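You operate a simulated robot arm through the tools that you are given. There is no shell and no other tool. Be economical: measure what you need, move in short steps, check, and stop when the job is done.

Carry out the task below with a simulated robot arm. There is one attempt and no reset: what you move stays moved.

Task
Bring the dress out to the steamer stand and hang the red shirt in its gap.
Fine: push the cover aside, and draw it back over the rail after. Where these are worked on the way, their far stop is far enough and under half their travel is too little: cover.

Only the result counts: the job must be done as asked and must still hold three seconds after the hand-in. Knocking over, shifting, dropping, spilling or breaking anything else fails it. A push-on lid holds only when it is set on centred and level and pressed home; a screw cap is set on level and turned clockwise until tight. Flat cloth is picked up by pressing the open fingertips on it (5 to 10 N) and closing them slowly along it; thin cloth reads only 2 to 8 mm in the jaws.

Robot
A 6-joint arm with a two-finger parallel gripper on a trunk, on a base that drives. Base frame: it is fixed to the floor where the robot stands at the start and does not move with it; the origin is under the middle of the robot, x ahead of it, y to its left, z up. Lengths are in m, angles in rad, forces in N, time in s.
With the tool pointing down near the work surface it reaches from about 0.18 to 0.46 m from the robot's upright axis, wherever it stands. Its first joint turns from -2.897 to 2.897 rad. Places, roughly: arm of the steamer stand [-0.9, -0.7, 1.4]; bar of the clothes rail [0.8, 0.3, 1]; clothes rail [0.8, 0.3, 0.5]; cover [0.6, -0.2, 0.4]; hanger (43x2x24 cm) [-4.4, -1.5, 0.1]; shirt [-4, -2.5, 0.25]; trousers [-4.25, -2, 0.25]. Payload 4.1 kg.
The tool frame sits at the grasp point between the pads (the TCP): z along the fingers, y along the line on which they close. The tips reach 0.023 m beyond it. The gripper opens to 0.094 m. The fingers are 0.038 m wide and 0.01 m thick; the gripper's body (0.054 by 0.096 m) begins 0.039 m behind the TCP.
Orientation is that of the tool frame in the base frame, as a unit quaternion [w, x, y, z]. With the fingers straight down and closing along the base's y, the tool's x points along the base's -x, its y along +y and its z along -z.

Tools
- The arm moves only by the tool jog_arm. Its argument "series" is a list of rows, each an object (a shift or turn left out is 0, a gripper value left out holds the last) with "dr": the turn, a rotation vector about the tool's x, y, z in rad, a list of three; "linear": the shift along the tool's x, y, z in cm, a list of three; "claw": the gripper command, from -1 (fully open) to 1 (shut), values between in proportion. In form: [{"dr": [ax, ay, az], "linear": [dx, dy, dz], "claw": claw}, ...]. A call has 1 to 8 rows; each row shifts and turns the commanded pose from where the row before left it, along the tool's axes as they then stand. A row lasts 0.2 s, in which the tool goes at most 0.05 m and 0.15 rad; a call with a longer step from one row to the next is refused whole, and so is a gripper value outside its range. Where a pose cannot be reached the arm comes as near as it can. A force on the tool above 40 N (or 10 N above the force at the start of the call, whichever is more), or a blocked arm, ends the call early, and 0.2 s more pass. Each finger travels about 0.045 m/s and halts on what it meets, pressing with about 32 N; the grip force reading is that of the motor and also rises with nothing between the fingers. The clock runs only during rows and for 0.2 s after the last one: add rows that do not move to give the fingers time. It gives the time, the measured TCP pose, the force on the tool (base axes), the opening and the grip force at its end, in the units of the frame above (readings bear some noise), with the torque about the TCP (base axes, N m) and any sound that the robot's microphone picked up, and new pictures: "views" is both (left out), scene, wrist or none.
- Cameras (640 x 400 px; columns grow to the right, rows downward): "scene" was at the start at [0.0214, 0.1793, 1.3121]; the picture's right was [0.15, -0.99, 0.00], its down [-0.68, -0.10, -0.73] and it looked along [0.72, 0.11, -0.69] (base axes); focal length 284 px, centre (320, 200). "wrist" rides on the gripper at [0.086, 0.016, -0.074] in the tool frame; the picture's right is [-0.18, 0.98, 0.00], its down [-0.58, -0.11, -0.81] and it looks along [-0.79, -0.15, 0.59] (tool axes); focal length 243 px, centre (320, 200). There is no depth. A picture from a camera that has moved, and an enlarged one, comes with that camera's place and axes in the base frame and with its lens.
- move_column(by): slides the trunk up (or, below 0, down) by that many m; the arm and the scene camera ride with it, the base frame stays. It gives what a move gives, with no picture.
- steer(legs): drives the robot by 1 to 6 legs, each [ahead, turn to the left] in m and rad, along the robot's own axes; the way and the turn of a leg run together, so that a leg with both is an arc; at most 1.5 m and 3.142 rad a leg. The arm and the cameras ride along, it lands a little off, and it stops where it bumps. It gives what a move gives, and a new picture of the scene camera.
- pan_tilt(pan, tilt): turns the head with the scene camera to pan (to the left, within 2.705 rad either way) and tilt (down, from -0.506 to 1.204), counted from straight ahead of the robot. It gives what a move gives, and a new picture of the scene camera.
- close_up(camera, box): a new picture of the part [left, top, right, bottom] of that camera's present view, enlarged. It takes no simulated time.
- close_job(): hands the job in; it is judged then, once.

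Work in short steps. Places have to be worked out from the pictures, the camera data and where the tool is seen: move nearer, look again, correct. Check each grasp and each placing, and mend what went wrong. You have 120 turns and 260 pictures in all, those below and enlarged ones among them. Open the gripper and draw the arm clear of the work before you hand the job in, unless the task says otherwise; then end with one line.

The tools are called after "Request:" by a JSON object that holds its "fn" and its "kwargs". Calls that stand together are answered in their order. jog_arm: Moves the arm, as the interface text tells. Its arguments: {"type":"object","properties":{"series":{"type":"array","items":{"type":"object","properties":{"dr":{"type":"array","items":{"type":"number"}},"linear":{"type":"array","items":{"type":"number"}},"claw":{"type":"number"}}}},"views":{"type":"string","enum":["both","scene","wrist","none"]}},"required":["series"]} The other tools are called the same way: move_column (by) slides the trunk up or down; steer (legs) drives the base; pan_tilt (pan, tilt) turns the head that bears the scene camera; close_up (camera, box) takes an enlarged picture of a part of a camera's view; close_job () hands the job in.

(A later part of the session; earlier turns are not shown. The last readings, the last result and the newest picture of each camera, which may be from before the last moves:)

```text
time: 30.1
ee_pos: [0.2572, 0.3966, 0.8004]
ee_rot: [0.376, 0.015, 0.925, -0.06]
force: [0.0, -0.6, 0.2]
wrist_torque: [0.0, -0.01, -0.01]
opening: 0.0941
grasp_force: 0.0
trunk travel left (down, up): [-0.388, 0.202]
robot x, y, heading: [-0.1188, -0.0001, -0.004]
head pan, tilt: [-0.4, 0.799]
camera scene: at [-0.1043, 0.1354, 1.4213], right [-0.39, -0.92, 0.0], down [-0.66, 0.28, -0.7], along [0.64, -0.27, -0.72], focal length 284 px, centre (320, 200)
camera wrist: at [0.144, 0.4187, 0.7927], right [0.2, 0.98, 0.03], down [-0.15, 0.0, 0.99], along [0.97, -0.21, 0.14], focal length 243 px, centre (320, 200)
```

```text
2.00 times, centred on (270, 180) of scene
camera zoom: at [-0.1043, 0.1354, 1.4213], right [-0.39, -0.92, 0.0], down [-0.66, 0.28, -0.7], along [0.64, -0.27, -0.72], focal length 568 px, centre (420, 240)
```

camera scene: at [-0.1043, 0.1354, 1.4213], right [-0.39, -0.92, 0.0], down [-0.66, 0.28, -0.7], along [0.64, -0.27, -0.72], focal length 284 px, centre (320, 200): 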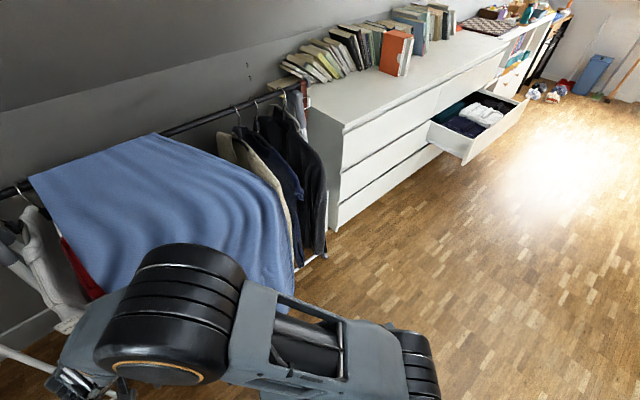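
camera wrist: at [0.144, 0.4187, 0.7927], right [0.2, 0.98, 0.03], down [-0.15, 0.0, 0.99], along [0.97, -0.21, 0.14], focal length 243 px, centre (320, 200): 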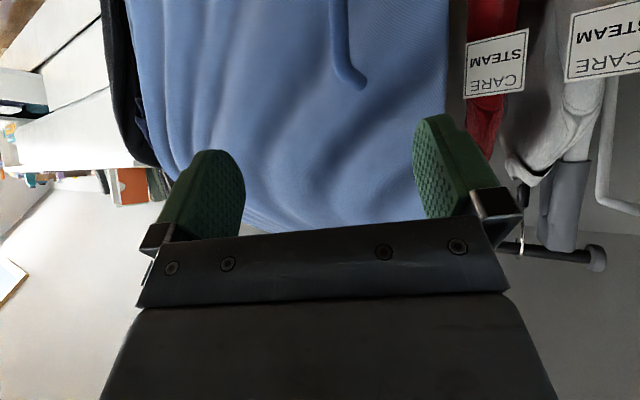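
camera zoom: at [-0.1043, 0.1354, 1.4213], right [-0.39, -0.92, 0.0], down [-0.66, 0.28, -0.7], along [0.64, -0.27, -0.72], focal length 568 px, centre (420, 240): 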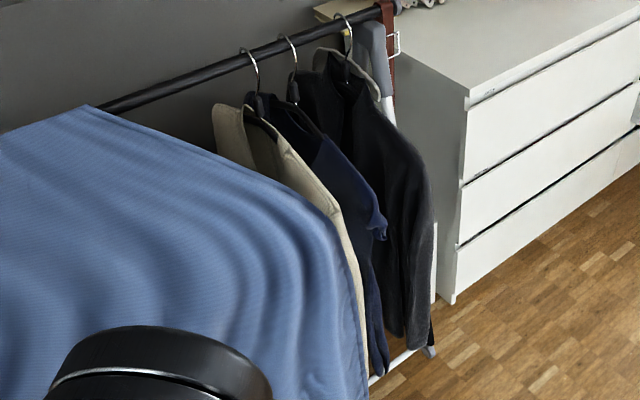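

The cover is at the far stop with three garments exposed. I bring the arm up and to the centre, before driving to face the navy garment.

Request:
{"fn": "jog_arm", "kwargs": {"series": [{"linear": [-1.7, -4.2, -1.7]}, {"linear": [-1.7, -4.2, -1.7]}, {"linear": [-1.7, -4.2, -1.7]}, {"linear": [-1.7, -4.2, -1.7]}, {"linear": [-1.7, -4.2, -1.7]}, {"linear": [-1.7, -4.2, -1.7]}, {"linear": [-1.7, -4.2, -1.7]}, {"linear": [-1.7, -4.2, -1.7]}], "views": "wrist"}}

Request:
{"fn": "move_column", "kwargs": {"by": 0.1}}

Request:
{"fn": "pan_tilt", "kwargs": {"pan": -0.1, "tilt": 0.8}}

```text
time: 31.9
ee_pos: [0.2349, 0.0788, 1.0276]
ee_rot: [0.375, 0.016, 0.925, -0.059]
force: [0.8, 0.8, -0.2]
wrist_torque: [-0.05, 0.03, -0.02]
opening: 0.0942
grasp_force: 0.1
trunk travel left (down, up): [-0.388, 0.202]
robot x, y, heading: [-0.1176, -0.0001, -0.003]
head pan, tilt: [-0.4, 0.799]
camera wrist: at [0.1228, 0.1029, 1.0183], right [0.2, 0.98, 0.03], down [-0.15, 0.0, 0.99], along [0.97, -0.21, 0.14], focal length 243 px, centre (320, 200)
```

wrist: 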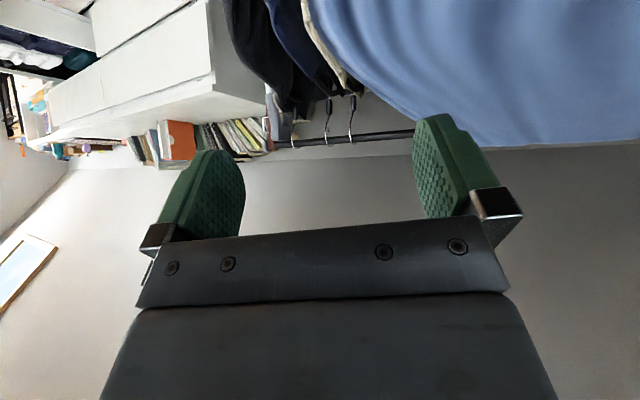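

```text
time: 33.3
ee_pos: [0.2367, 0.0811, 1.1273]
ee_rot: [0.375, 0.016, 0.925, -0.06]
force: [-0.2, -0.5, -0.7]
wrist_torque: [-0.02, 0.02, 0.0]
opening: 0.0942
grasp_force: 0.1
trunk travel left (down, up): [-0.488, 0.102]
robot x, y, heading: [-0.117, -0.0021, -0.003]
head pan, tilt: [-0.4, 0.799]
```

```text
time: 34.1
ee_pos: [0.2349, 0.0802, 1.1274]
ee_rot: [0.376, 0.016, 0.925, -0.06]
force: [1.6, 0.2, 0.1]
wrist_torque: [0.01, 0.0, 0.01]
opening: 0.0941
grasp_force: 0.1
trunk travel left (down, up): [-0.488, 0.102]
robot x, y, heading: [-0.1169, -0.0033, -0.004]
head pan, tilt: [-0.099, 0.799]
camera scene: at [-0.0984, 0.1584, 1.5214], right [-0.1, -0.99, 0.0], down [-0.71, 0.07, -0.7], along [0.69, -0.07, -0.72], focal length 284 px, centre (320, 200)
```

scene: 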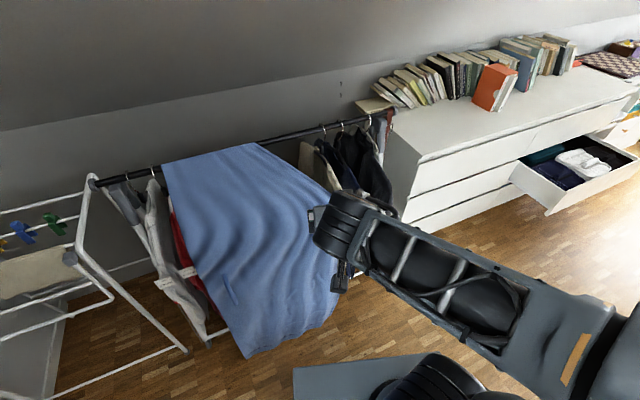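

Drive: turn right, go ahead, then turn left so that I face the rail square-on in front of the navy garment.

Request:
{"fn": "steer", "kwargs": {"legs": [[0, -0.36], [0.48, 0], [0, 0.67]]}}

Request:
{"fn": "pan_tilt", "kwargs": {"pan": 0.1, "tilt": 0.9}}

Request:
{"fn": "jog_arm", "kwargs": {"series": [{"linear": [0, 0, 0]}], "views": "wrist"}}

```text
time: 37.3
ee_pos: [0.5243, -0.1636, 1.1269]
ee_rot: [0.358, 0.175, 0.909, -0.124]
force: [0.7, -0.8, -0.7]
wrist_torque: [0.0, 0.0, -0.02]
opening: 0.0941
grasp_force: 0.0
trunk travel left (down, up): [-0.488, 0.102]
robot x, y, heading: [0.1606, -0.1264, -0.346]
head pan, tilt: [-0.099, 0.799]
stopped in leg 2: the robot was blocked; the commanded pose is now the measured one
camera scene: at [0.2347, 0.0191, 1.5212], right [-0.43, -0.9, 0.0], down [-0.65, 0.31, -0.7], along [0.63, -0.3, -0.72], focal length 284 px, centre (320, 200)
```

scene: 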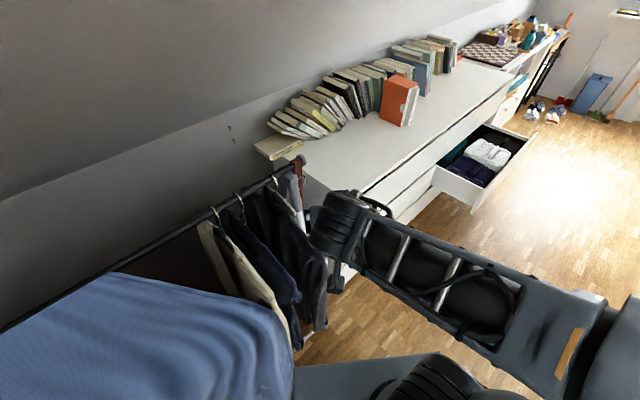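

```text
time: 38.0
ee_pos: [0.524, -0.1651, 1.1256]
ee_rot: [0.359, 0.176, 0.908, -0.124]
force: [0.1, -0.1, -0.2]
wrist_torque: [0.03, 0.0, 0.0]
opening: 0.0941
grasp_force: 0.1
trunk travel left (down, up): [-0.488, 0.102]
robot x, y, heading: [0.1625, -0.1256, -0.35]
head pan, tilt: [0.099, 0.901]
camera scene: at [0.2343, 0.0338, 1.5135], right [-0.25, -0.97, 0.0], down [-0.76, 0.19, -0.62], along [0.6, -0.15, -0.78], focal length 284 px, centre (320, 200)
```

scene: 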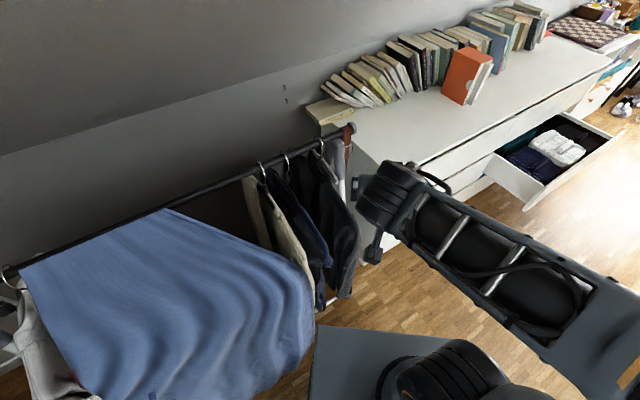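

```text
time: 38.4
ee_pos: [0.523, -0.1654, 1.1266]
ee_rot: [0.358, 0.176, 0.909, -0.123]
force: [0.6, -0.5, -0.4]
wrist_torque: [-0.04, 0.01, 0.03]
opening: 0.0939
grasp_force: 0.1
trunk travel left (down, up): [-0.488, 0.102]
robot x, y, heading: [0.1612, -0.1205, -0.351]
head pan, tilt: [0.099, 0.901]
camera wrist: at [0.4257, -0.1048, 1.1178], right [0.53, 0.85, 0.03], down [-0.14, 0.05, 0.99], along [0.84, -0.53, 0.14], focal length 243 px, centre (320, 200)
```

wrist: 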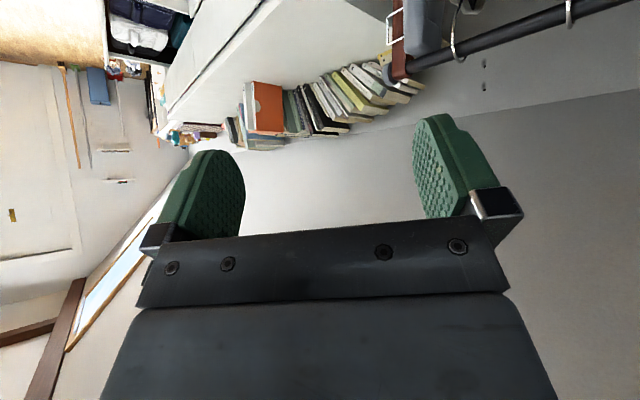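

The base bumped, most likely on the flared lower corner of the cover. I back off and take a route further right, ending square to the rail with my left side clear of the cover's edge.

Request:
{"fn": "steer", "kwargs": {"legs": [[-0.2, 0], [0, -0.19]]}}

Request:
{"fn": "close_up", "kwargs": {"camera": "scene", "box": [100, 80, 420, 400]}}

```text
time: 40.8
ee_pos: [0.3221, -0.1644, 1.1272]
ee_rot: [0.345, 0.261, 0.888, -0.157]
force: [0.9, -0.7, -0.4]
wrist_torque: [-0.01, 0.01, -0.03]
opening: 0.0942
grasp_force: 0.1
trunk travel left (down, up): [-0.488, 0.102]
robot x, y, heading: [-0.03, -0.0557, -0.533]
head pan, tilt: [0.099, 0.901]
camera scene: at [0.075, 0.0853, 1.5135], right [-0.42, -0.91, 0.0], down [-0.71, 0.33, -0.62], along [0.56, -0.26, -0.78], focal length 284 px, centre (320, 200)
```

scene: 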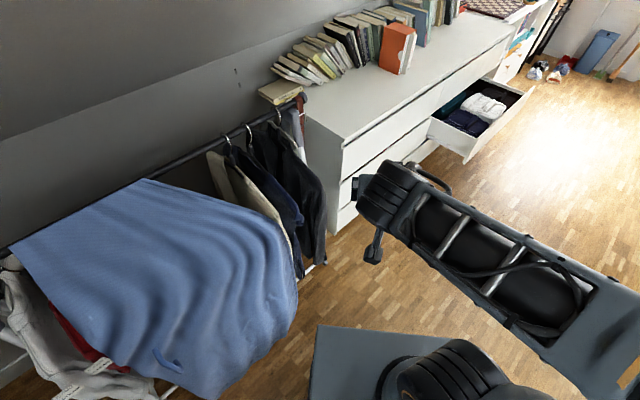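

```text
1.25 times, centred on (260, 240) of scene
camera zoom: at [0.075, 0.0853, 1.5135], right [-0.42, -0.91, 0.0], down [-0.71, 0.33, -0.62], along [0.56, -0.26, -0.78], focal length 355 px, centre (395, 150)
```

zoom: 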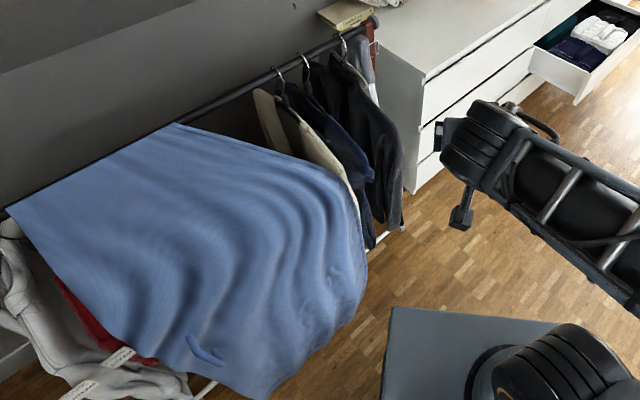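

Request:
{"fn": "steer", "kwargs": {"legs": [[0.36, 0], [0, 0.84]]}}

Request:
{"fn": "jog_arm", "kwargs": {"series": [{"linear": [0, 0, 0]}], "views": "wrist"}}

```text
time: 44.5
ee_pos: [0.6395, -0.1678, 1.1263]
ee_rot: [0.374, 0.03, 0.925, -0.065]
force: [-0.7, 0.3, 0.4]
wrist_torque: [0.01, 0.0, -0.01]
opening: 0.0942
grasp_force: 0.1
trunk travel left (down, up): [-0.488, 0.102]
robot x, y, heading: [0.2805, -0.2451, -0.042]
head pan, tilt: [0.099, 0.901]
stopped in leg 2: the robot was blocked; the commanded pose is now the measured one
camera scene: at [0.3042, -0.0686, 1.5135], right [0.06, -1.0, 0.0], down [-0.78, -0.05, -0.62], along [0.62, 0.04, -0.78], focal length 284 px, centre (320, 200)
```

scene: 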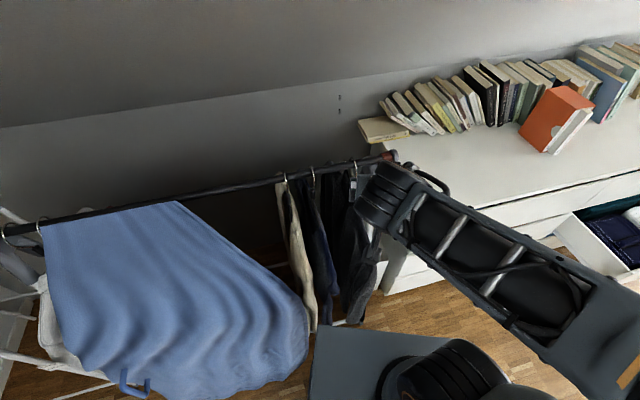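

```text
time: 44.9
ee_pos: [0.6396, -0.1676, 1.1261]
ee_rot: [0.374, 0.031, 0.925, -0.065]
force: [-0.4, -0.7, 0.0]
wrist_torque: [-0.01, 0.01, 0.03]
opening: 0.0939
grasp_force: 0.1
trunk travel left (down, up): [-0.488, 0.102]
robot x, y, heading: [0.2856, -0.2424, -0.041]
head pan, tilt: [0.099, 0.901]
camera wrist: at [0.5282, -0.1408, 1.1178], right [0.24, 0.97, 0.03], down [-0.15, 0.0, 0.99], along [0.96, -0.24, 0.14], focal length 243 px, centre (320, 200)
```

wrist: 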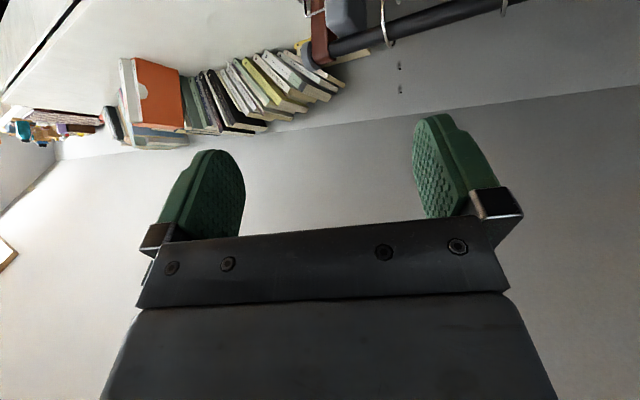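

The base is again stopped by the cover's corner, but this spot may do. I turn the tool toward the rail's normal and look with the wrist camera.

Request:
{"fn": "jog_arm", "kwargs": {"series": [{"dr": [-0.09, -0.013, -0.093]}, {"dr": [-0.09, -0.013, -0.093]}, {"dr": [-0.09, -0.013, -0.093]}, {"dr": [-0.09, -0.013, -0.093]}, {"dr": [0, 0, 0.139]}, {"linear": [-3, 0, 0]}, {"linear": [0, 0, 0]}]}}

```text
time: 46.5
ee_pos: [0.661, -0.162, 1.1469]
ee_rot: [0.375, -0.145, 0.914, 0.058]
force: [0.3, -0.2, 0.0]
wrist_torque: [0.02, 0.0, 0.02]
opening: 0.0941
grasp_force: 0.0
trunk travel left (down, up): [-0.488, 0.102]
robot x, y, heading: [0.2833, -0.2418, -0.045]
head pan, tilt: [0.099, 0.901]
camera scene: at [0.3049, -0.0691, 1.5135], right [0.06, -1.0, 0.0], down [-0.78, -0.05, -0.62], along [0.62, 0.04, -0.78], focal length 284 px, centre (320, 200)
camera wrist: at [0.5474, -0.1816, 1.1395], right [-0.18, 0.98, 0.13], down [-0.11, -0.15, 0.98], along [0.98, 0.16, 0.14], focal length 243 px, centre (320, 200)
```

scene: 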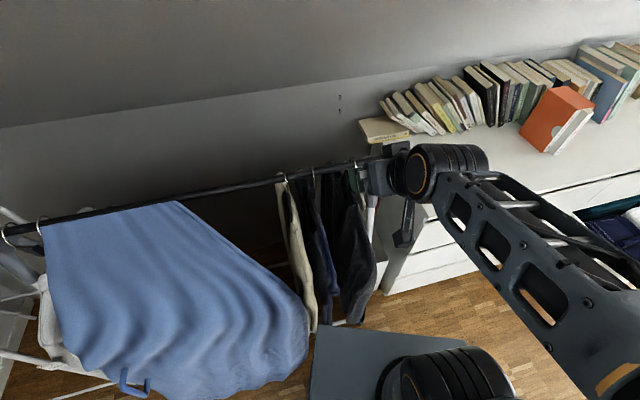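
wrist: 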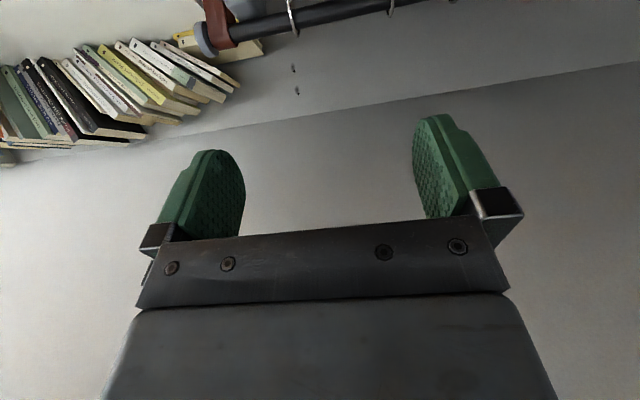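

Request:
{"fn": "close_up", "kwargs": {"camera": "scene", "box": [250, 140, 410, 340]}}

Request:
{"fn": "jog_arm", "kwargs": {"series": [{"linear": [3.5, 2.8, 2]}, {"linear": [3.5, 2.8, 2]}, {"linear": [3.5, 2.8, 2]}, {"linear": [3, 1, 1]}, {"linear": [0, 0, 0]}], "views": "wrist"}}

```text
2.00 times, centred on (330, 240) of scene
camera zoom: at [0.3049, -0.0691, 1.5135], right [0.06, -1.0, 0.0], down [-0.78, -0.05, -0.62], along [0.62, 0.04, -0.78], focal length 568 px, centre (300, 120)
```

zoom: 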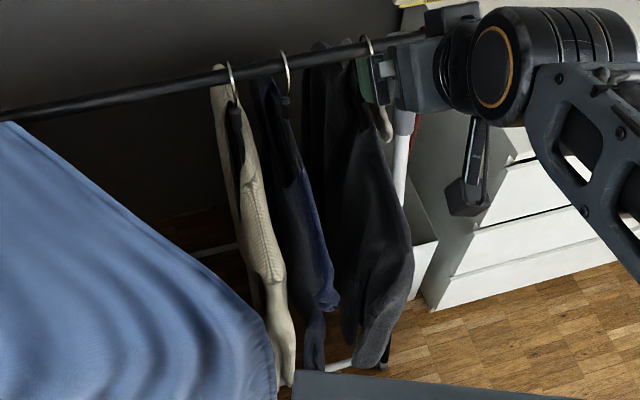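

```text
time: 47.7
ee_pos: [0.6351, -0.0499, 1.0376]
ee_rot: [0.374, -0.146, 0.914, 0.058]
force: [-0.4, 0.2, -0.3]
wrist_torque: [0.0, -0.02, -0.03]
opening: 0.0939
grasp_force: 0.0
out of reach, approached as far as the arm can: row 2, 3, 4
trunk travel left (down, up): [-0.488, 0.102]
robot x, y, heading: [0.2797, -0.2408, -0.043]
head pan, tilt: [0.099, 0.901]
camera wrist: at [0.5206, -0.0707, 1.0299], right [-0.18, 0.98, 0.13], down [-0.11, -0.15, 0.98], along [0.98, 0.16, 0.13], focal length 243 px, centre (320, 200)
```

wrist: 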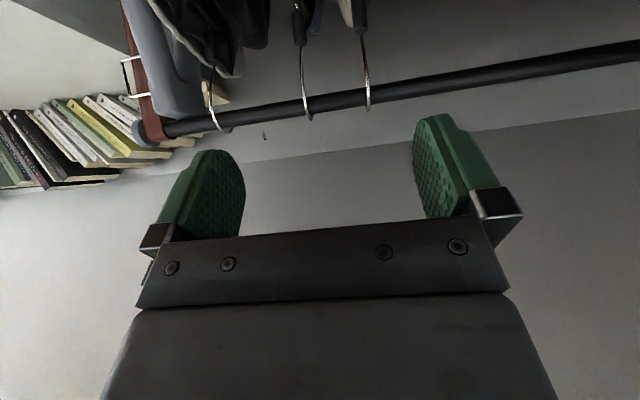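

Hook B's neck (dark collar) is at about (0.905, -0.008, 0.82). I narrow the opening to 5 cm and move to a pre-grasp 10 cm back along the tool axis.

Request:
{"fn": "jog_arm", "kwargs": {"series": [{"linear": [-0.7, -0.7, 4], "claw": -0.06}, {"linear": [-0.7, -0.7, 4]}, {"linear": [-0.7, -0.7, 4]}, {"linear": [-0.7, -0.7, 4]}, {"linear": [-0.7, -0.8, 4]}, {"linear": [-0.7, -0.8, 4]}, {"linear": [0, 0, 0]}]}}

```text
time: 49.3
ee_pos: [0.8363, -0.0327, 0.8948]
ee_rot: [0.374, -0.145, 0.914, 0.059]
force: [0.3, 0.3, -0.4]
wrist_torque: [0.01, -0.02, -0.02]
opening: 0.0496
grasp_force: 0.1
trunk travel left (down, up): [-0.488, 0.102]
robot x, y, heading: [0.2807, -0.2445, -0.042]
head pan, tilt: [0.099, 0.901]
camera scene: at [0.3049, -0.0693, 1.5135], right [0.06, -1.0, 0.0], down [-0.78, -0.05, -0.62], along [0.62, 0.04, -0.78], focal length 284 px, centre (320, 200)
camera wrist: at [0.7233, -0.0528, 0.8879], right [-0.18, 0.98, 0.13], down [-0.11, -0.15, 0.98], along [0.98, 0.16, 0.13], focal length 243 px, centre (320, 200)
```

scene: 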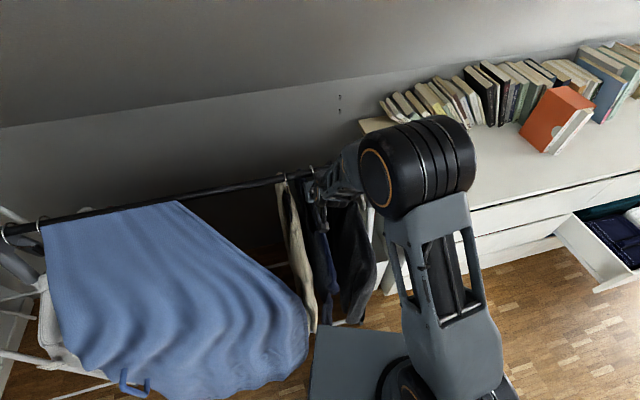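
wrist: 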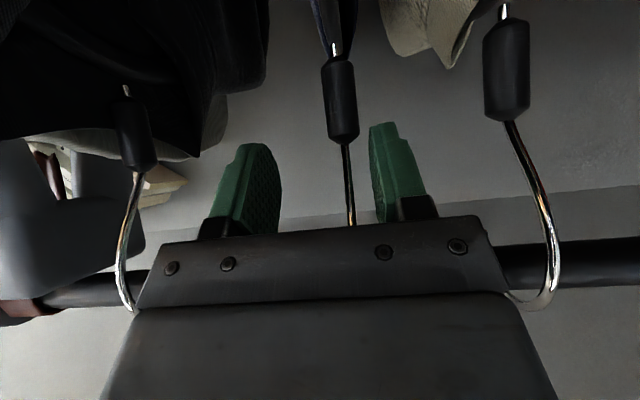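

Now centre on the collar (1 cm left, ~1 cm up) and advance.

Request:
{"fn": "jog_arm", "kwargs": {"series": [{"linear": [-1, 1, 0]}, {"linear": [0, 0, 3]}, {"linear": [0, 0, 3]}, {"linear": [0, 0, 2.5]}, {"linear": [0, 0, 0]}], "views": "wrist"}}

```text
time: 49.8
ee_pos: [0.8386, -0.0227, 0.9016]
ee_rot: [0.375, -0.145, 0.914, 0.058]
force: [-18.4, -7.2, 12.2]
wrist_torque: [0.45, -0.96, 0.13]
opening: 0.0498
grasp_force: 0.1
trunk travel left (down, up): [-0.488, 0.102]
robot x, y, heading: [0.2818, -0.2421, -0.041]
head pan, tilt: [0.099, 0.901]
stopped in row 2: the force on the tool passed its limit at 54 N (the readings are from after the stop); the commanded pose is now the measured one
camera wrist: at [0.7252, -0.0426, 0.8939], right [-0.18, 0.98, 0.13], down [-0.11, -0.15, 0.98], along [0.98, 0.16, 0.14], focal length 243 px, centre (320, 200)
```

wrist: 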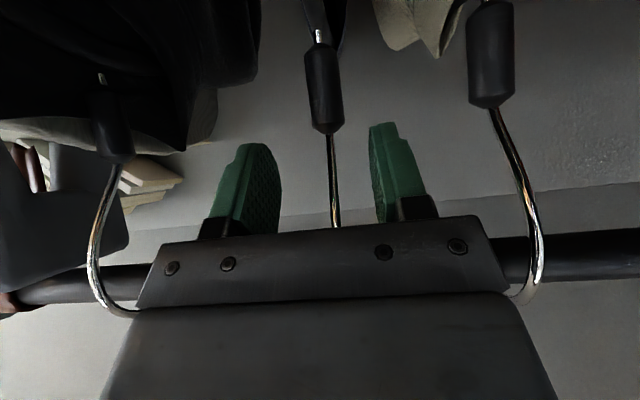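

The body met the bar: re-triangulating, the neck is really at about (0.83, -0.02, 0.86) and the bar at z≈0.946. I back off, go lower, and come in on the collar.

Request:
{"fn": "jog_arm", "kwargs": {"series": [{"linear": [0, 0, -3]}, {"linear": [3.3, 0.5, 0]}, {"linear": [0, 0, 2]}, {"linear": [0, 0, 0]}]}}

```text
time: 50.8
ee_pos: [0.811, -0.0266, 0.8825]
ee_rot: [0.373, -0.144, 0.915, 0.057]
force: [0.7, 0.8, -1.5]
wrist_torque: [0.0, 0.0, -0.02]
opening: 0.0499
grasp_force: 0.0
trunk travel left (down, up): [-0.488, 0.102]
robot x, y, heading: [0.2848, -0.2458, -0.042]
head pan, tilt: [0.099, 0.901]
camera scene: at [0.3048, -0.0694, 1.5135], right [0.06, -1.0, 0.0], down [-0.78, -0.05, -0.62], along [0.62, 0.04, -0.78], focal length 284 px, centre (320, 200)
camera wrist: at [0.6971, -0.0458, 0.8753], right [-0.18, 0.98, 0.13], down [-0.11, -0.15, 0.98], along [0.98, 0.16, 0.13], focal length 243 px, centre (320, 200)
```

scene: 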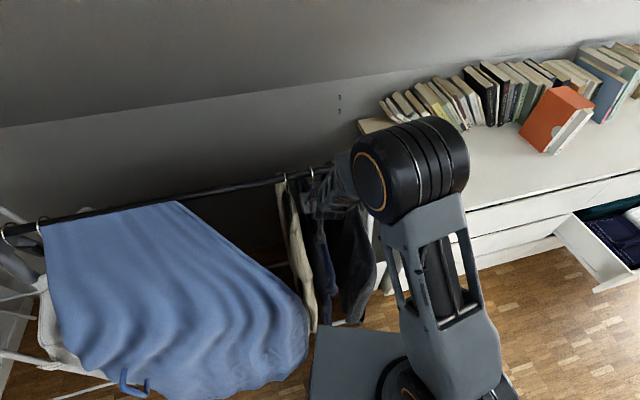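
wrist: 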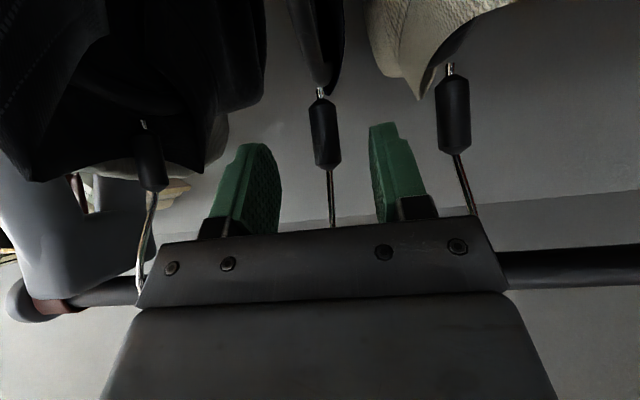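

Collar is centred between the fingers; advance 3.3 cm.

Request:
{"fn": "jog_arm", "kwargs": {"series": [{"linear": [0.3, 0.2, 1.7]}, {"linear": [0, 0, 1.6]}, {"linear": [0, 0, 0]}], "views": "wrist"}}

```text
time: 51.4
ee_pos: [0.8244, -0.0191, 0.8641]
ee_rot: [0.378, -0.144, 0.913, 0.058]
force: [-21.4, -8.7, 13.0]
wrist_torque: [0.61, -1.46, -0.02]
opening: 0.0496
grasp_force: 0.1
trunk travel left (down, up): [-0.488, 0.102]
robot x, y, heading: [0.2815, -0.2416, -0.039]
head pan, tilt: [0.099, 0.901]
stopped in row 3: the force on the tool passed its limit at 50 N (the readings are from after the stop); the commanded pose is now the measured one
camera wrist: at [0.7105, -0.0392, 0.8557], right [-0.18, 0.98, 0.13], down [-0.12, -0.15, 0.98], along [0.98, 0.16, 0.14], focal length 243 px, centre (320, 200)
```

wrist: 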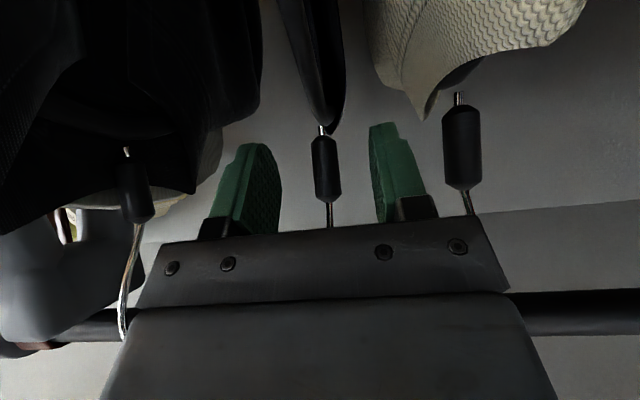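

The collar already lies between the pads; the body is just touching the hook. I ease back 4 mm and close on the collar.

Request:
{"fn": "jog_arm", "kwargs": {"series": [{"linear": [0, 0, -0.4]}, {"linear": [0.2, 0, 0], "claw": 0.3}, {"claw": 0.6}, {"claw": 1}, {"claw": 1}, {"claw": 1}, {"claw": 1}], "views": "wrist"}}

```text
time: 53.0
ee_pos: [0.8225, -0.0193, 0.863]
ee_rot: [0.376, -0.145, 0.913, 0.059]
force: [-4.8, -2.8, 4.9]
wrist_torque: [0.12, -0.34, 0.01]
opening: 0.0001
grasp_force: 32.0
trunk travel left (down, up): [-0.488, 0.102]
robot x, y, heading: [0.2833, -0.2423, -0.038]
head pan, tilt: [0.099, 0.901]
camera wrist: at [0.7089, -0.0393, 0.8552], right [-0.18, 0.98, 0.13], down [-0.11, -0.15, 0.98], along [0.98, 0.16, 0.14], focal length 243 px, centre (320, 200)
```

wrist: 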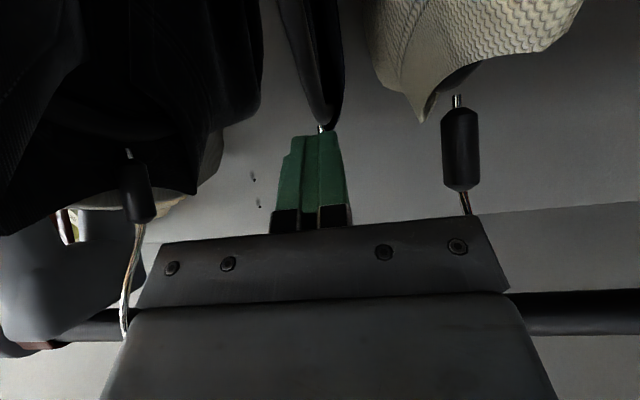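

Closed on nothing: the collar is still a little beyond the tips (about x≈0.853). I back off, flatten the tool by 0.3 rad so the body clears the hook, and re-approach.

Request:
{"fn": "jog_arm", "kwargs": {"series": [{"linear": [0, 0, -4], "claw": -0.06}, {"dr": [0, -0.15, 0]}, {"dr": [0, -0.15, 0]}, {"linear": [0, 0, 0]}], "views": "wrist"}}

```text
time: 54.0
ee_pos: [0.7999, -0.0229, 0.8981]
ee_rot: [0.508, -0.139, 0.847, 0.069]
force: [-0.5, -0.1, 0.8]
wrist_torque: [0.01, 0.01, -0.01]
opening: 0.0499
grasp_force: 0.1
out of reach, approached as far as the arm can: row 3
trunk travel left (down, up): [-0.488, 0.102]
robot x, y, heading: [0.2852, -0.245, -0.04]
head pan, tilt: [0.099, 0.901]
camera wrist: at [0.695, -0.0424, 0.8573], right [-0.22, 0.97, 0.14], down [-0.39, -0.22, 0.9], along [0.9, 0.14, 0.42], focal length 243 px, centre (320, 200)
```

wrist: 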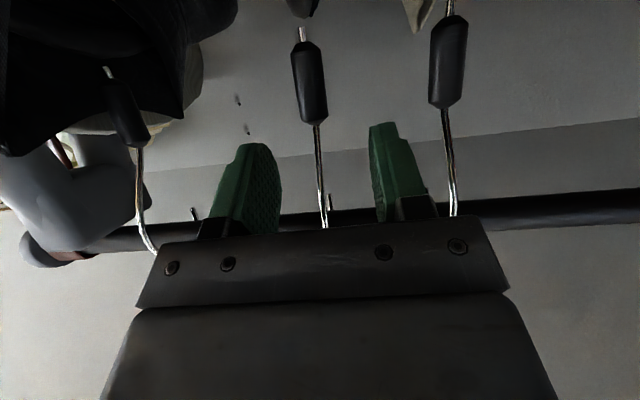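

Now I see bar, collars and hook tips clearly. Collar B at about (0.845, -0.015, 0.856); approach it with the flatter tool.

Request:
{"fn": "jog_arm", "kwargs": {"series": [{"linear": [2.0, -0.5, 0]}, {"linear": [0, 0, 3]}, {"linear": [0, 0, 2]}, {"linear": [0, 0, 0]}], "views": "wrist"}}

```text
time: 55.0
ee_pos: [0.8403, -0.004, 0.8726]
ee_rot: [0.509, -0.135, 0.847, 0.074]
force: [-21.1, -5.3, 11.7]
wrist_torque: [0.21, -1.16, -0.23]
opening: 0.0497
grasp_force: 0.1
out of reach, approached as far as the arm can: row 1, 2
trunk travel left (down, up): [-0.488, 0.102]
robot x, y, heading: [0.2836, -0.2436, -0.042]
head pan, tilt: [0.099, 0.901]
camera wrist: at [0.735, -0.0215, 0.8316], right [-0.22, 0.96, 0.15], down [-0.39, -0.23, 0.89], along [0.9, 0.13, 0.42], focal length 243 px, centre (320, 200)
```

wrist: 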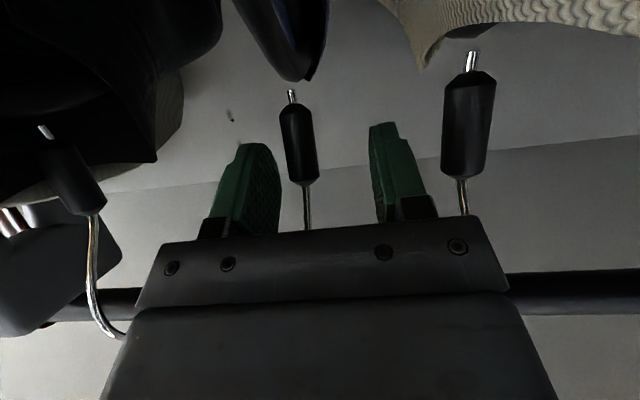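

The wrist bulk keeps touching bar/hook from this angle. Better to grasp the near side of the hook wire from above with a steeper tool. I retract, lift, and then bring the base a bit closer.

Request:
{"fn": "jog_arm", "kwargs": {"series": [{"linear": [0, 0, -4]}, {"linear": [0, 0, -4]}, {"linear": [-2, 0, -4], "dr": [0, 0.12, 0]}, {"linear": [-2, 0, -3], "dr": [0, 0.14, 0]}, {"linear": [-2, 0, -3], "dr": [0, 0.14, 0]}, {"linear": [-2, 0, -2], "dr": [0, 0.14, 0]}, {"linear": [0, 0, 0], "claw": -0.06}], "views": "none"}}

Request:
{"fn": "steer", "kwargs": {"legs": [[0, -0.12], [0.06, 0]]}}

Request:
{"fn": "jog_arm", "kwargs": {"series": [{"linear": [0, 0, 0]}], "views": "wrist"}}

```text
time: 56.6
ee_pos: [0.7538, -0.0502, 1.0233]
ee_rot: [0.334, -0.134, 0.933, 0.022]
force: [-0.2, -0.3, -0.1]
wrist_torque: [0.0, -0.03, 0.0]
opening: 0.0496
grasp_force: 0.0
out of reach, approached as far as the arm can: row 1, 2, 5, 6
trunk travel left (down, up): [-0.488, 0.102]
robot x, y, heading: [0.2797, -0.2443, -0.038]
head pan, tilt: [0.099, 0.901]
```

```text
time: 58.1
ee_pos: [0.8014, -0.1126, 1.0226]
ee_rot: [0.334, -0.078, 0.939, 0.002]
force: [-0.7, 0.2, 0.4]
wrist_torque: [0.0, 0.01, -0.03]
opening: 0.0497
grasp_force: 0.0
trunk travel left (down, up): [-0.488, 0.102]
robot x, y, heading: [0.3114, -0.2464, -0.157]
head pan, tilt: [0.099, 0.901]
stopped in leg 2: the robot was blocked; the commanded pose is now the measured one
camera scene: at [0.3526, -0.0779, 1.5135], right [-0.06, -1.0, 0.0], down [-0.78, 0.04, -0.62], along [0.62, -0.04, -0.78], focal length 284 px, centre (320, 200)
```

scene: 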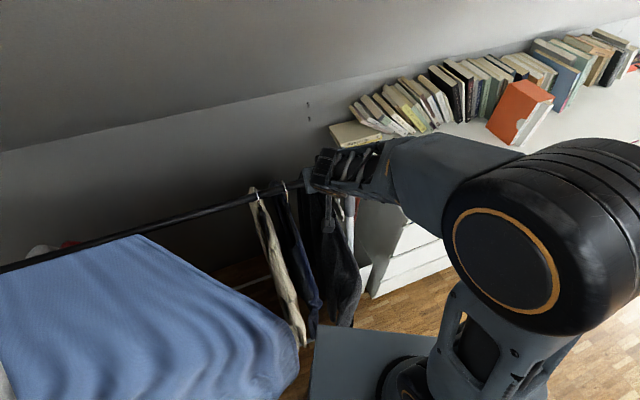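

```text
time: 58.5
ee_pos: [0.8025, -0.1117, 1.0224]
ee_rot: [0.334, -0.079, 0.939, 0.002]
force: [-0.4, 0.1, -0.1]
wrist_torque: [0.01, -0.05, 0.02]
opening: 0.0499
grasp_force: 0.0
trunk travel left (down, up): [-0.488, 0.102]
robot x, y, heading: [0.3128, -0.2434, -0.155]
head pan, tilt: [0.099, 0.901]
camera wrist: at [0.6873, -0.1134, 1.0254], right [-0.01, 1.0, 0.07], down [-0.04, -0.07, 1.0], along [1.0, 0.0, 0.04], focal length 243 px, centre (320, 200)
```

wrist: 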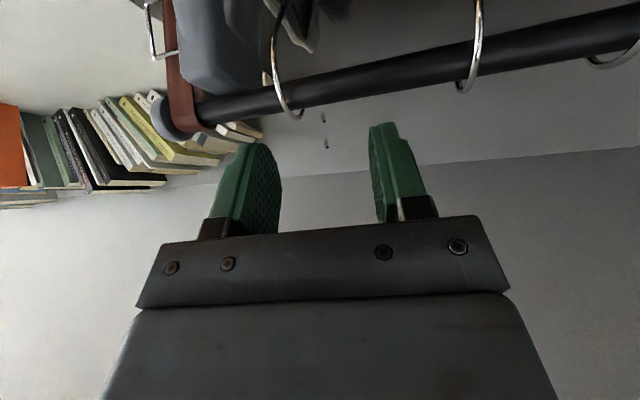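

Request:
{"fn": "close_up", "kwargs": {"camera": "wrist", "box": [400, 0, 560, 110]}}

Request:
{"fn": "close_up", "kwargs": {"camera": "scene", "box": [230, 160, 370, 260]}}

```text
3.64 times, centred on (480, 55) of wrist
camera zoom: at [0.6873, -0.1134, 1.0254], right [-0.01, 1.0, 0.07], down [-0.04, -0.07, 1.0], along [1.0, 0.0, 0.04], focal length 882 px, centre (-262, 727)
```

zoom: 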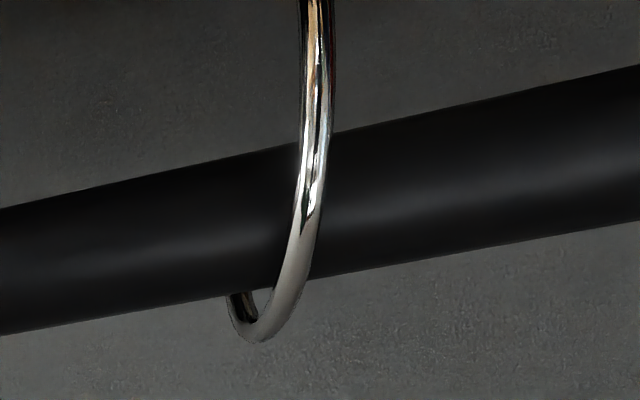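

```text
4.00 times, centred on (300, 210) of scene
camera zoom: at [0.354, -0.0781, 1.5135], right [-0.06, -1.0, 0.0], down [-0.78, 0.04, -0.62], along [0.62, -0.04, -0.78], focal length 1136 px, centre (400, 160)
```

zoom: 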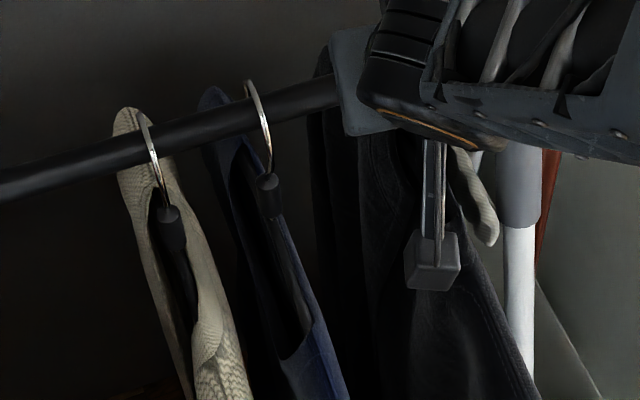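

Hook loop radius is about 3.5 cm; near wire about 3.5 cm in front of the bar centre. I yaw the tool square to the rail and go to a point 8 cm up-back from that wire.

Request:
{"fn": "jog_arm", "kwargs": {"series": [{"dr": [-0.0705, -0.0055, -0.0873]}, {"dr": [-0.0705, -0.0055, -0.0873]}, {"dr": [0, 0, 0.078]}, {"linear": [1.5, 4, 0.2]}, {"linear": [1.5, 4, 0.2]}, {"linear": [0, 0, 0]}], "views": "wrist"}}

```text
time: 59.9
ee_pos: [0.7578, -0.0426, 1.0]
ee_rot: [0.33, -0.148, 0.931, 0.052]
force: [0.6, -1.1, 0.4]
wrist_torque: [-0.03, 0.01, 0.0]
opening: 0.0499
grasp_force: 0.2
trunk travel left (down, up): [-0.488, 0.102]
robot x, y, heading: [0.3108, -0.2461, -0.16]
head pan, tilt: [0.099, 0.901]
camera wrist: at [0.6447, -0.0619, 1.004], right [-0.17, 0.98, 0.12], down [-0.02, -0.12, 0.99], along [0.99, 0.17, 0.04], focal length 243 px, centre (320, 200)
```

wrist: 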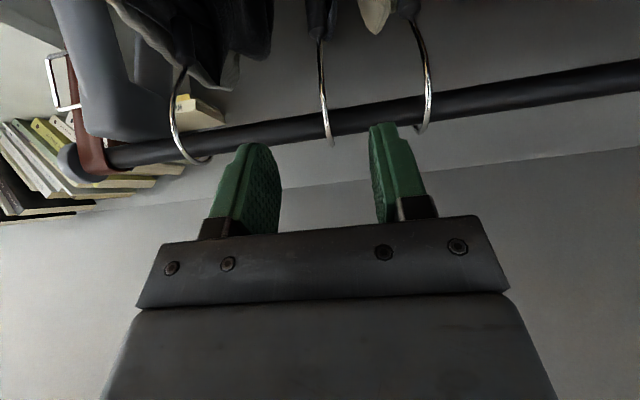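

Hook B is centred. Advance 5 cm and look.

Request:
{"fn": "jog_arm", "kwargs": {"series": [{"linear": [0, 0, 3]}, {"linear": [0, 0, 2]}, {"linear": [0, 0, 0]}], "views": "wrist"}}

Request:
{"fn": "close_up", "kwargs": {"camera": "wrist", "box": [180, 60, 480, 250]}}

```text
time: 60.7
ee_pos: [0.7877, -0.0328, 0.9628]
ee_rot: [0.329, -0.148, 0.931, 0.053]
force: [-0.4, -0.5, 0.5]
wrist_torque: [0.01, 0.0, 0.01]
opening: 0.0495
grasp_force: 0.0
trunk travel left (down, up): [-0.488, 0.102]
robot x, y, heading: [0.3134, -0.2451, -0.163]
head pan, tilt: [0.099, 0.901]
camera wrist: at [0.6749, -0.0528, 0.9649], right [-0.17, 0.98, 0.12], down [-0.02, -0.12, 0.99], along [0.99, 0.16, 0.04], focal length 243 px, centre (320, 200)
```

wrist: 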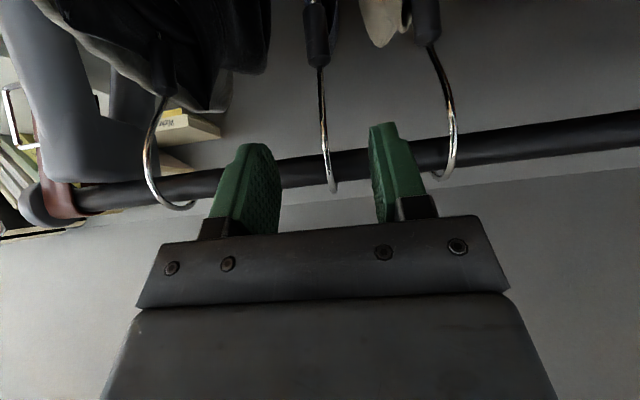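

```text
2.11 times, centred on (330, 155) of wrist
camera zoom: at [0.6749, -0.0528, 0.9649], right [-0.17, 0.98, 0.12], down [-0.02, -0.12, 0.99], along [0.99, 0.16, 0.04], focal length 511 px, centre (299, 295)
```

zoom: 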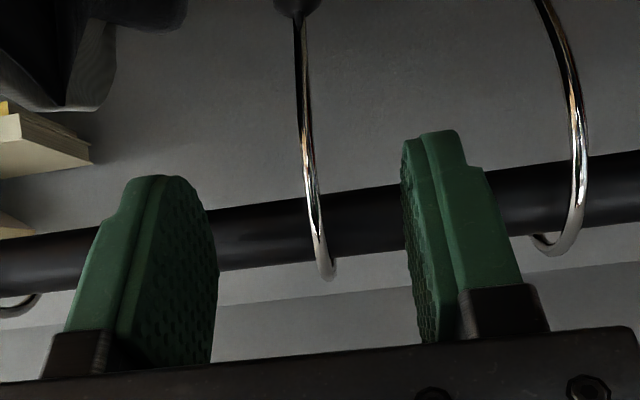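

Request:
{"fn": "jog_arm", "kwargs": {"series": [{"linear": [0, 0.2, 1.5]}, {"linear": [0, 0, 1.3]}, {"linear": [0, 0, 0]}], "views": "wrist"}}

Request:
{"fn": "close_up", "kwargs": {"camera": "wrist", "box": [180, 60, 480, 250]}}

```text
time: 61.5
ee_pos: [0.8044, -0.0238, 0.941]
ee_rot: [0.33, -0.147, 0.931, 0.052]
force: [-0.5, 0.1, 0.7]
wrist_torque: [0.0, 0.02, -0.01]
opening: 0.05
grasp_force: 0.1
trunk travel left (down, up): [-0.488, 0.102]
robot x, y, heading: [0.3086, -0.2487, -0.156]
head pan, tilt: [0.099, 0.901]
camera wrist: at [0.6912, -0.0452, 0.9431], right [-0.17, 0.98, 0.12], down [-0.02, -0.12, 0.99], along [0.99, 0.16, 0.04], focal length 243 px, centre (320, 200)
```

wrist: 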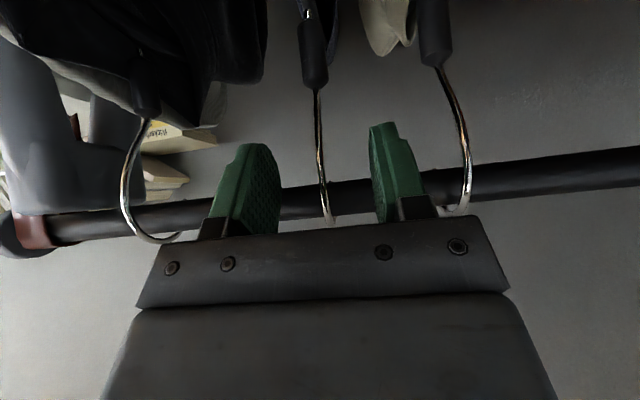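

```text
2.11 times, centred on (330, 155) of wrist
camera zoom: at [0.6912, -0.0452, 0.9431], right [-0.17, 0.98, 0.12], down [-0.02, -0.12, 0.99], along [0.99, 0.16, 0.04], focal length 511 px, centre (299, 295)
```

zoom: 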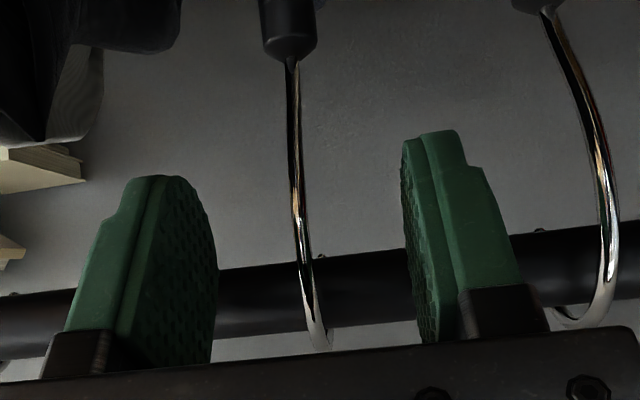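

Depth re-estimate puts the bar ~1 cm farther, so I move 1 cm horizontally forward and close on the wire.

Request:
{"fn": "jog_arm", "kwargs": {"series": [{"linear": [-0.7, 0, 0.9]}, {"linear": [0, 0, 0], "claw": 0.3}, {"claw": 0.6}, {"claw": 1}, {"claw": 1}, {"claw": 1}, {"claw": 1}], "views": "wrist"}}

```text
time: 63.1
ee_pos: [0.8164, -0.0217, 0.9375]
ee_rot: [0.329, -0.148, 0.931, 0.053]
force: [1.2, -0.5, 0.3]
wrist_torque: [0.0, 0.02, -0.05]
opening: 0.0046
grasp_force: 31.9
trunk travel left (down, up): [-0.488, 0.102]
robot x, y, heading: [0.3138, -0.2499, -0.153]
head pan, tilt: [0.099, 0.901]
camera wrist: at [0.7017, -0.0422, 0.9409], right [-0.17, 0.98, 0.12], down [-0.02, -0.12, 0.99], along [0.99, 0.16, 0.04], focal length 243 px, centre (320, 200)
```

wrist: 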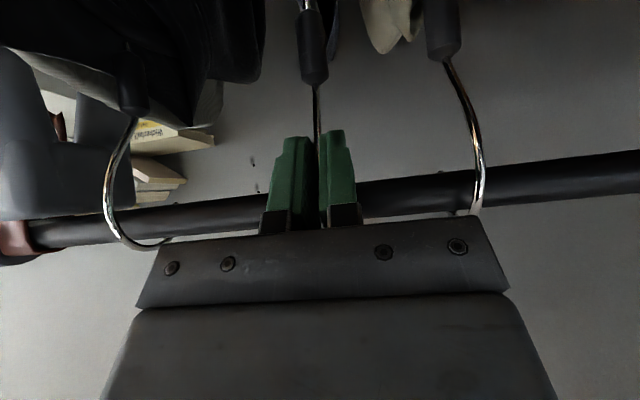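

Holding the wire (4.6 mm). Now lift 3 cm, then continue up 2 cm with a slight pull back so the hook comes off the bar.

Request:
{"fn": "jog_arm", "kwargs": {"series": [{"linear": [-0.94, 0, -1.17], "claw": 1}, {"linear": [-0.94, 0, -1.17]}, {"linear": [-0.24, 0, -1.09]}, {"linear": [-0.24, 0, -1.09]}, {"linear": [0, 0, 0]}], "views": "both"}}

Request:
{"fn": "close_up", "kwargs": {"camera": "scene", "box": [220, 130, 380, 340]}}

```text
time: 63.5
ee_pos: [0.8108, -0.0229, 0.9472]
ee_rot: [0.322, -0.149, 0.934, 0.049]
force: [-1.0, -0.7, -5.5]
wrist_torque: [0.22, -0.77, 0.01]
opening: 0.0046
grasp_force: 31.9
trunk travel left (down, up): [-0.488, 0.102]
robot x, y, heading: [0.3101, -0.2501, -0.158]
head pan, tilt: [0.099, 0.901]
stopped in row 2: the force on the tool passed its limit at 53 N (the readings are from after the stop); the commanded pose is now the measured one
camera scene: at [0.3541, -0.078, 1.5136], right [-0.06, -1.0, 0.0], down [-0.78, 0.04, -0.62], along [0.62, -0.04, -0.78], focal length 284 px, centre (320, 200)
camera wrist: at [0.6969, -0.044, 0.9532], right [-0.17, 0.98, 0.11], down [0.0, -0.11, 0.99], along [0.99, 0.17, 0.02], focal length 243 px, centre (320, 200)
```

scene: 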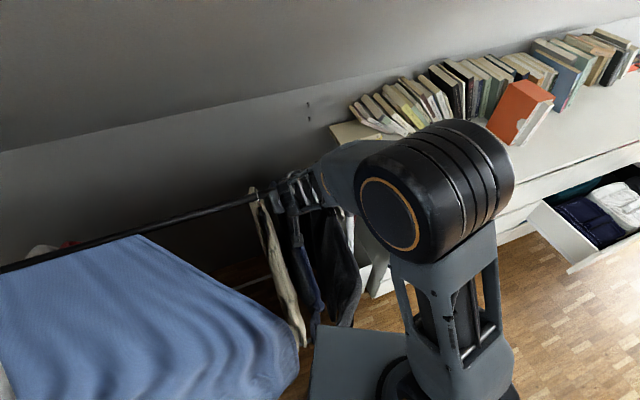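
wrist: 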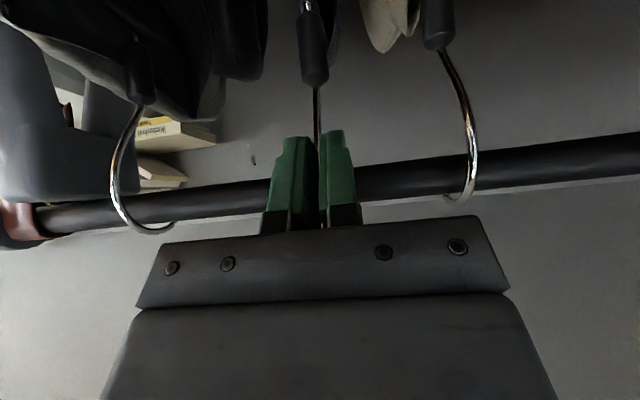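

```text
1.90 times, centred on (300, 235) of scene
camera zoom: at [0.3541, -0.078, 1.5136], right [-0.06, -1.0, 0.0], down [-0.78, 0.04, -0.62], along [0.62, -0.04, -0.78], focal length 541 px, centre (358, 133)
```

zoom: 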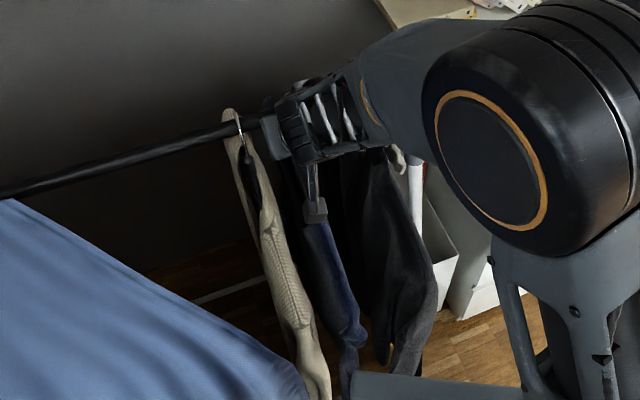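

Only 1 cm up when a force spike stopped it; the steady load is about 5.5 N (the garment's weight). I continue more gently.

Request:
{"fn": "jog_arm", "kwargs": {"series": [{"linear": [-0.31, 0, -0.39], "claw": 1}, {"linear": [-0.31, 0, -0.39]}, {"linear": [-0.31, 0, -0.39]}, {"linear": [-0.31, 0, -0.39]}, {"linear": [0, 0, 0]}], "views": "wrist"}}

```text
time: 64.8
ee_pos: [0.8111, -0.022, 0.9684]
ee_rot: [0.322, -0.149, 0.934, 0.05]
force: [0.8, -0.6, -3.5]
wrist_torque: [-0.01, 0.15, -0.04]
opening: 0.0048
grasp_force: 31.9
trunk travel left (down, up): [-0.488, 0.102]
robot x, y, heading: [0.3072, -0.2434, -0.153]
head pan, tilt: [0.099, 0.901]
camera wrist: at [0.6976, -0.0433, 0.9737], right [-0.17, 0.98, 0.11], down [0.0, -0.11, 0.99], along [0.99, 0.17, 0.02], focal length 243 px, centre (320, 200)
```

wrist: 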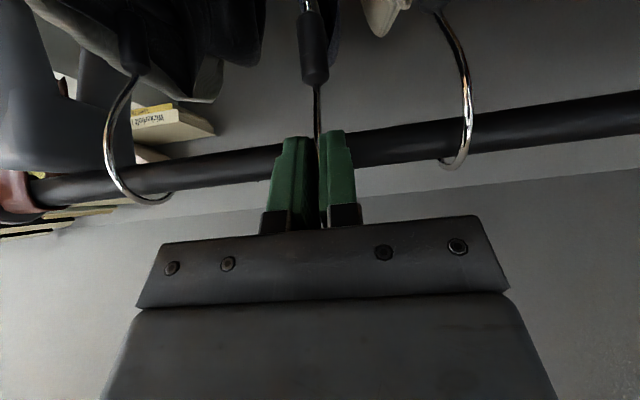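

Smooth now, 3 cm up. Continue up 2 cm with 1 cm back.

Request:
{"fn": "jog_arm", "kwargs": {"series": [{"linear": [-0.12, 0, -0.54], "claw": 1}, {"linear": [-0.12, 0, -0.54]}, {"linear": [-0.12, 0, -0.54]}, {"linear": [-0.12, 0, -0.54]}, {"linear": [0, 0, 0]}], "views": "wrist"}}

```text
time: 66.0
ee_pos: [0.8007, -0.026, 0.9875]
ee_rot: [0.322, -0.149, 0.933, 0.049]
force: [1.8, 0.4, -4.0]
wrist_torque: [0.08, -0.7, 0.04]
opening: 0.0048
grasp_force: 32.0
trunk travel left (down, up): [-0.488, 0.102]
robot x, y, heading: [0.3131, -0.2491, -0.158]
head pan, tilt: [0.099, 0.901]
camera wrist: at [0.6881, -0.0465, 0.9933], right [-0.17, 0.98, 0.11], down [0.0, -0.11, 0.99], along [0.99, 0.17, 0.02], focal length 243 px, centre (320, 200)
```

wrist: 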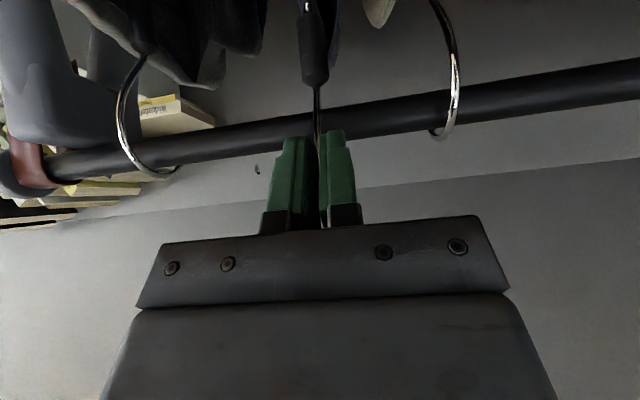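

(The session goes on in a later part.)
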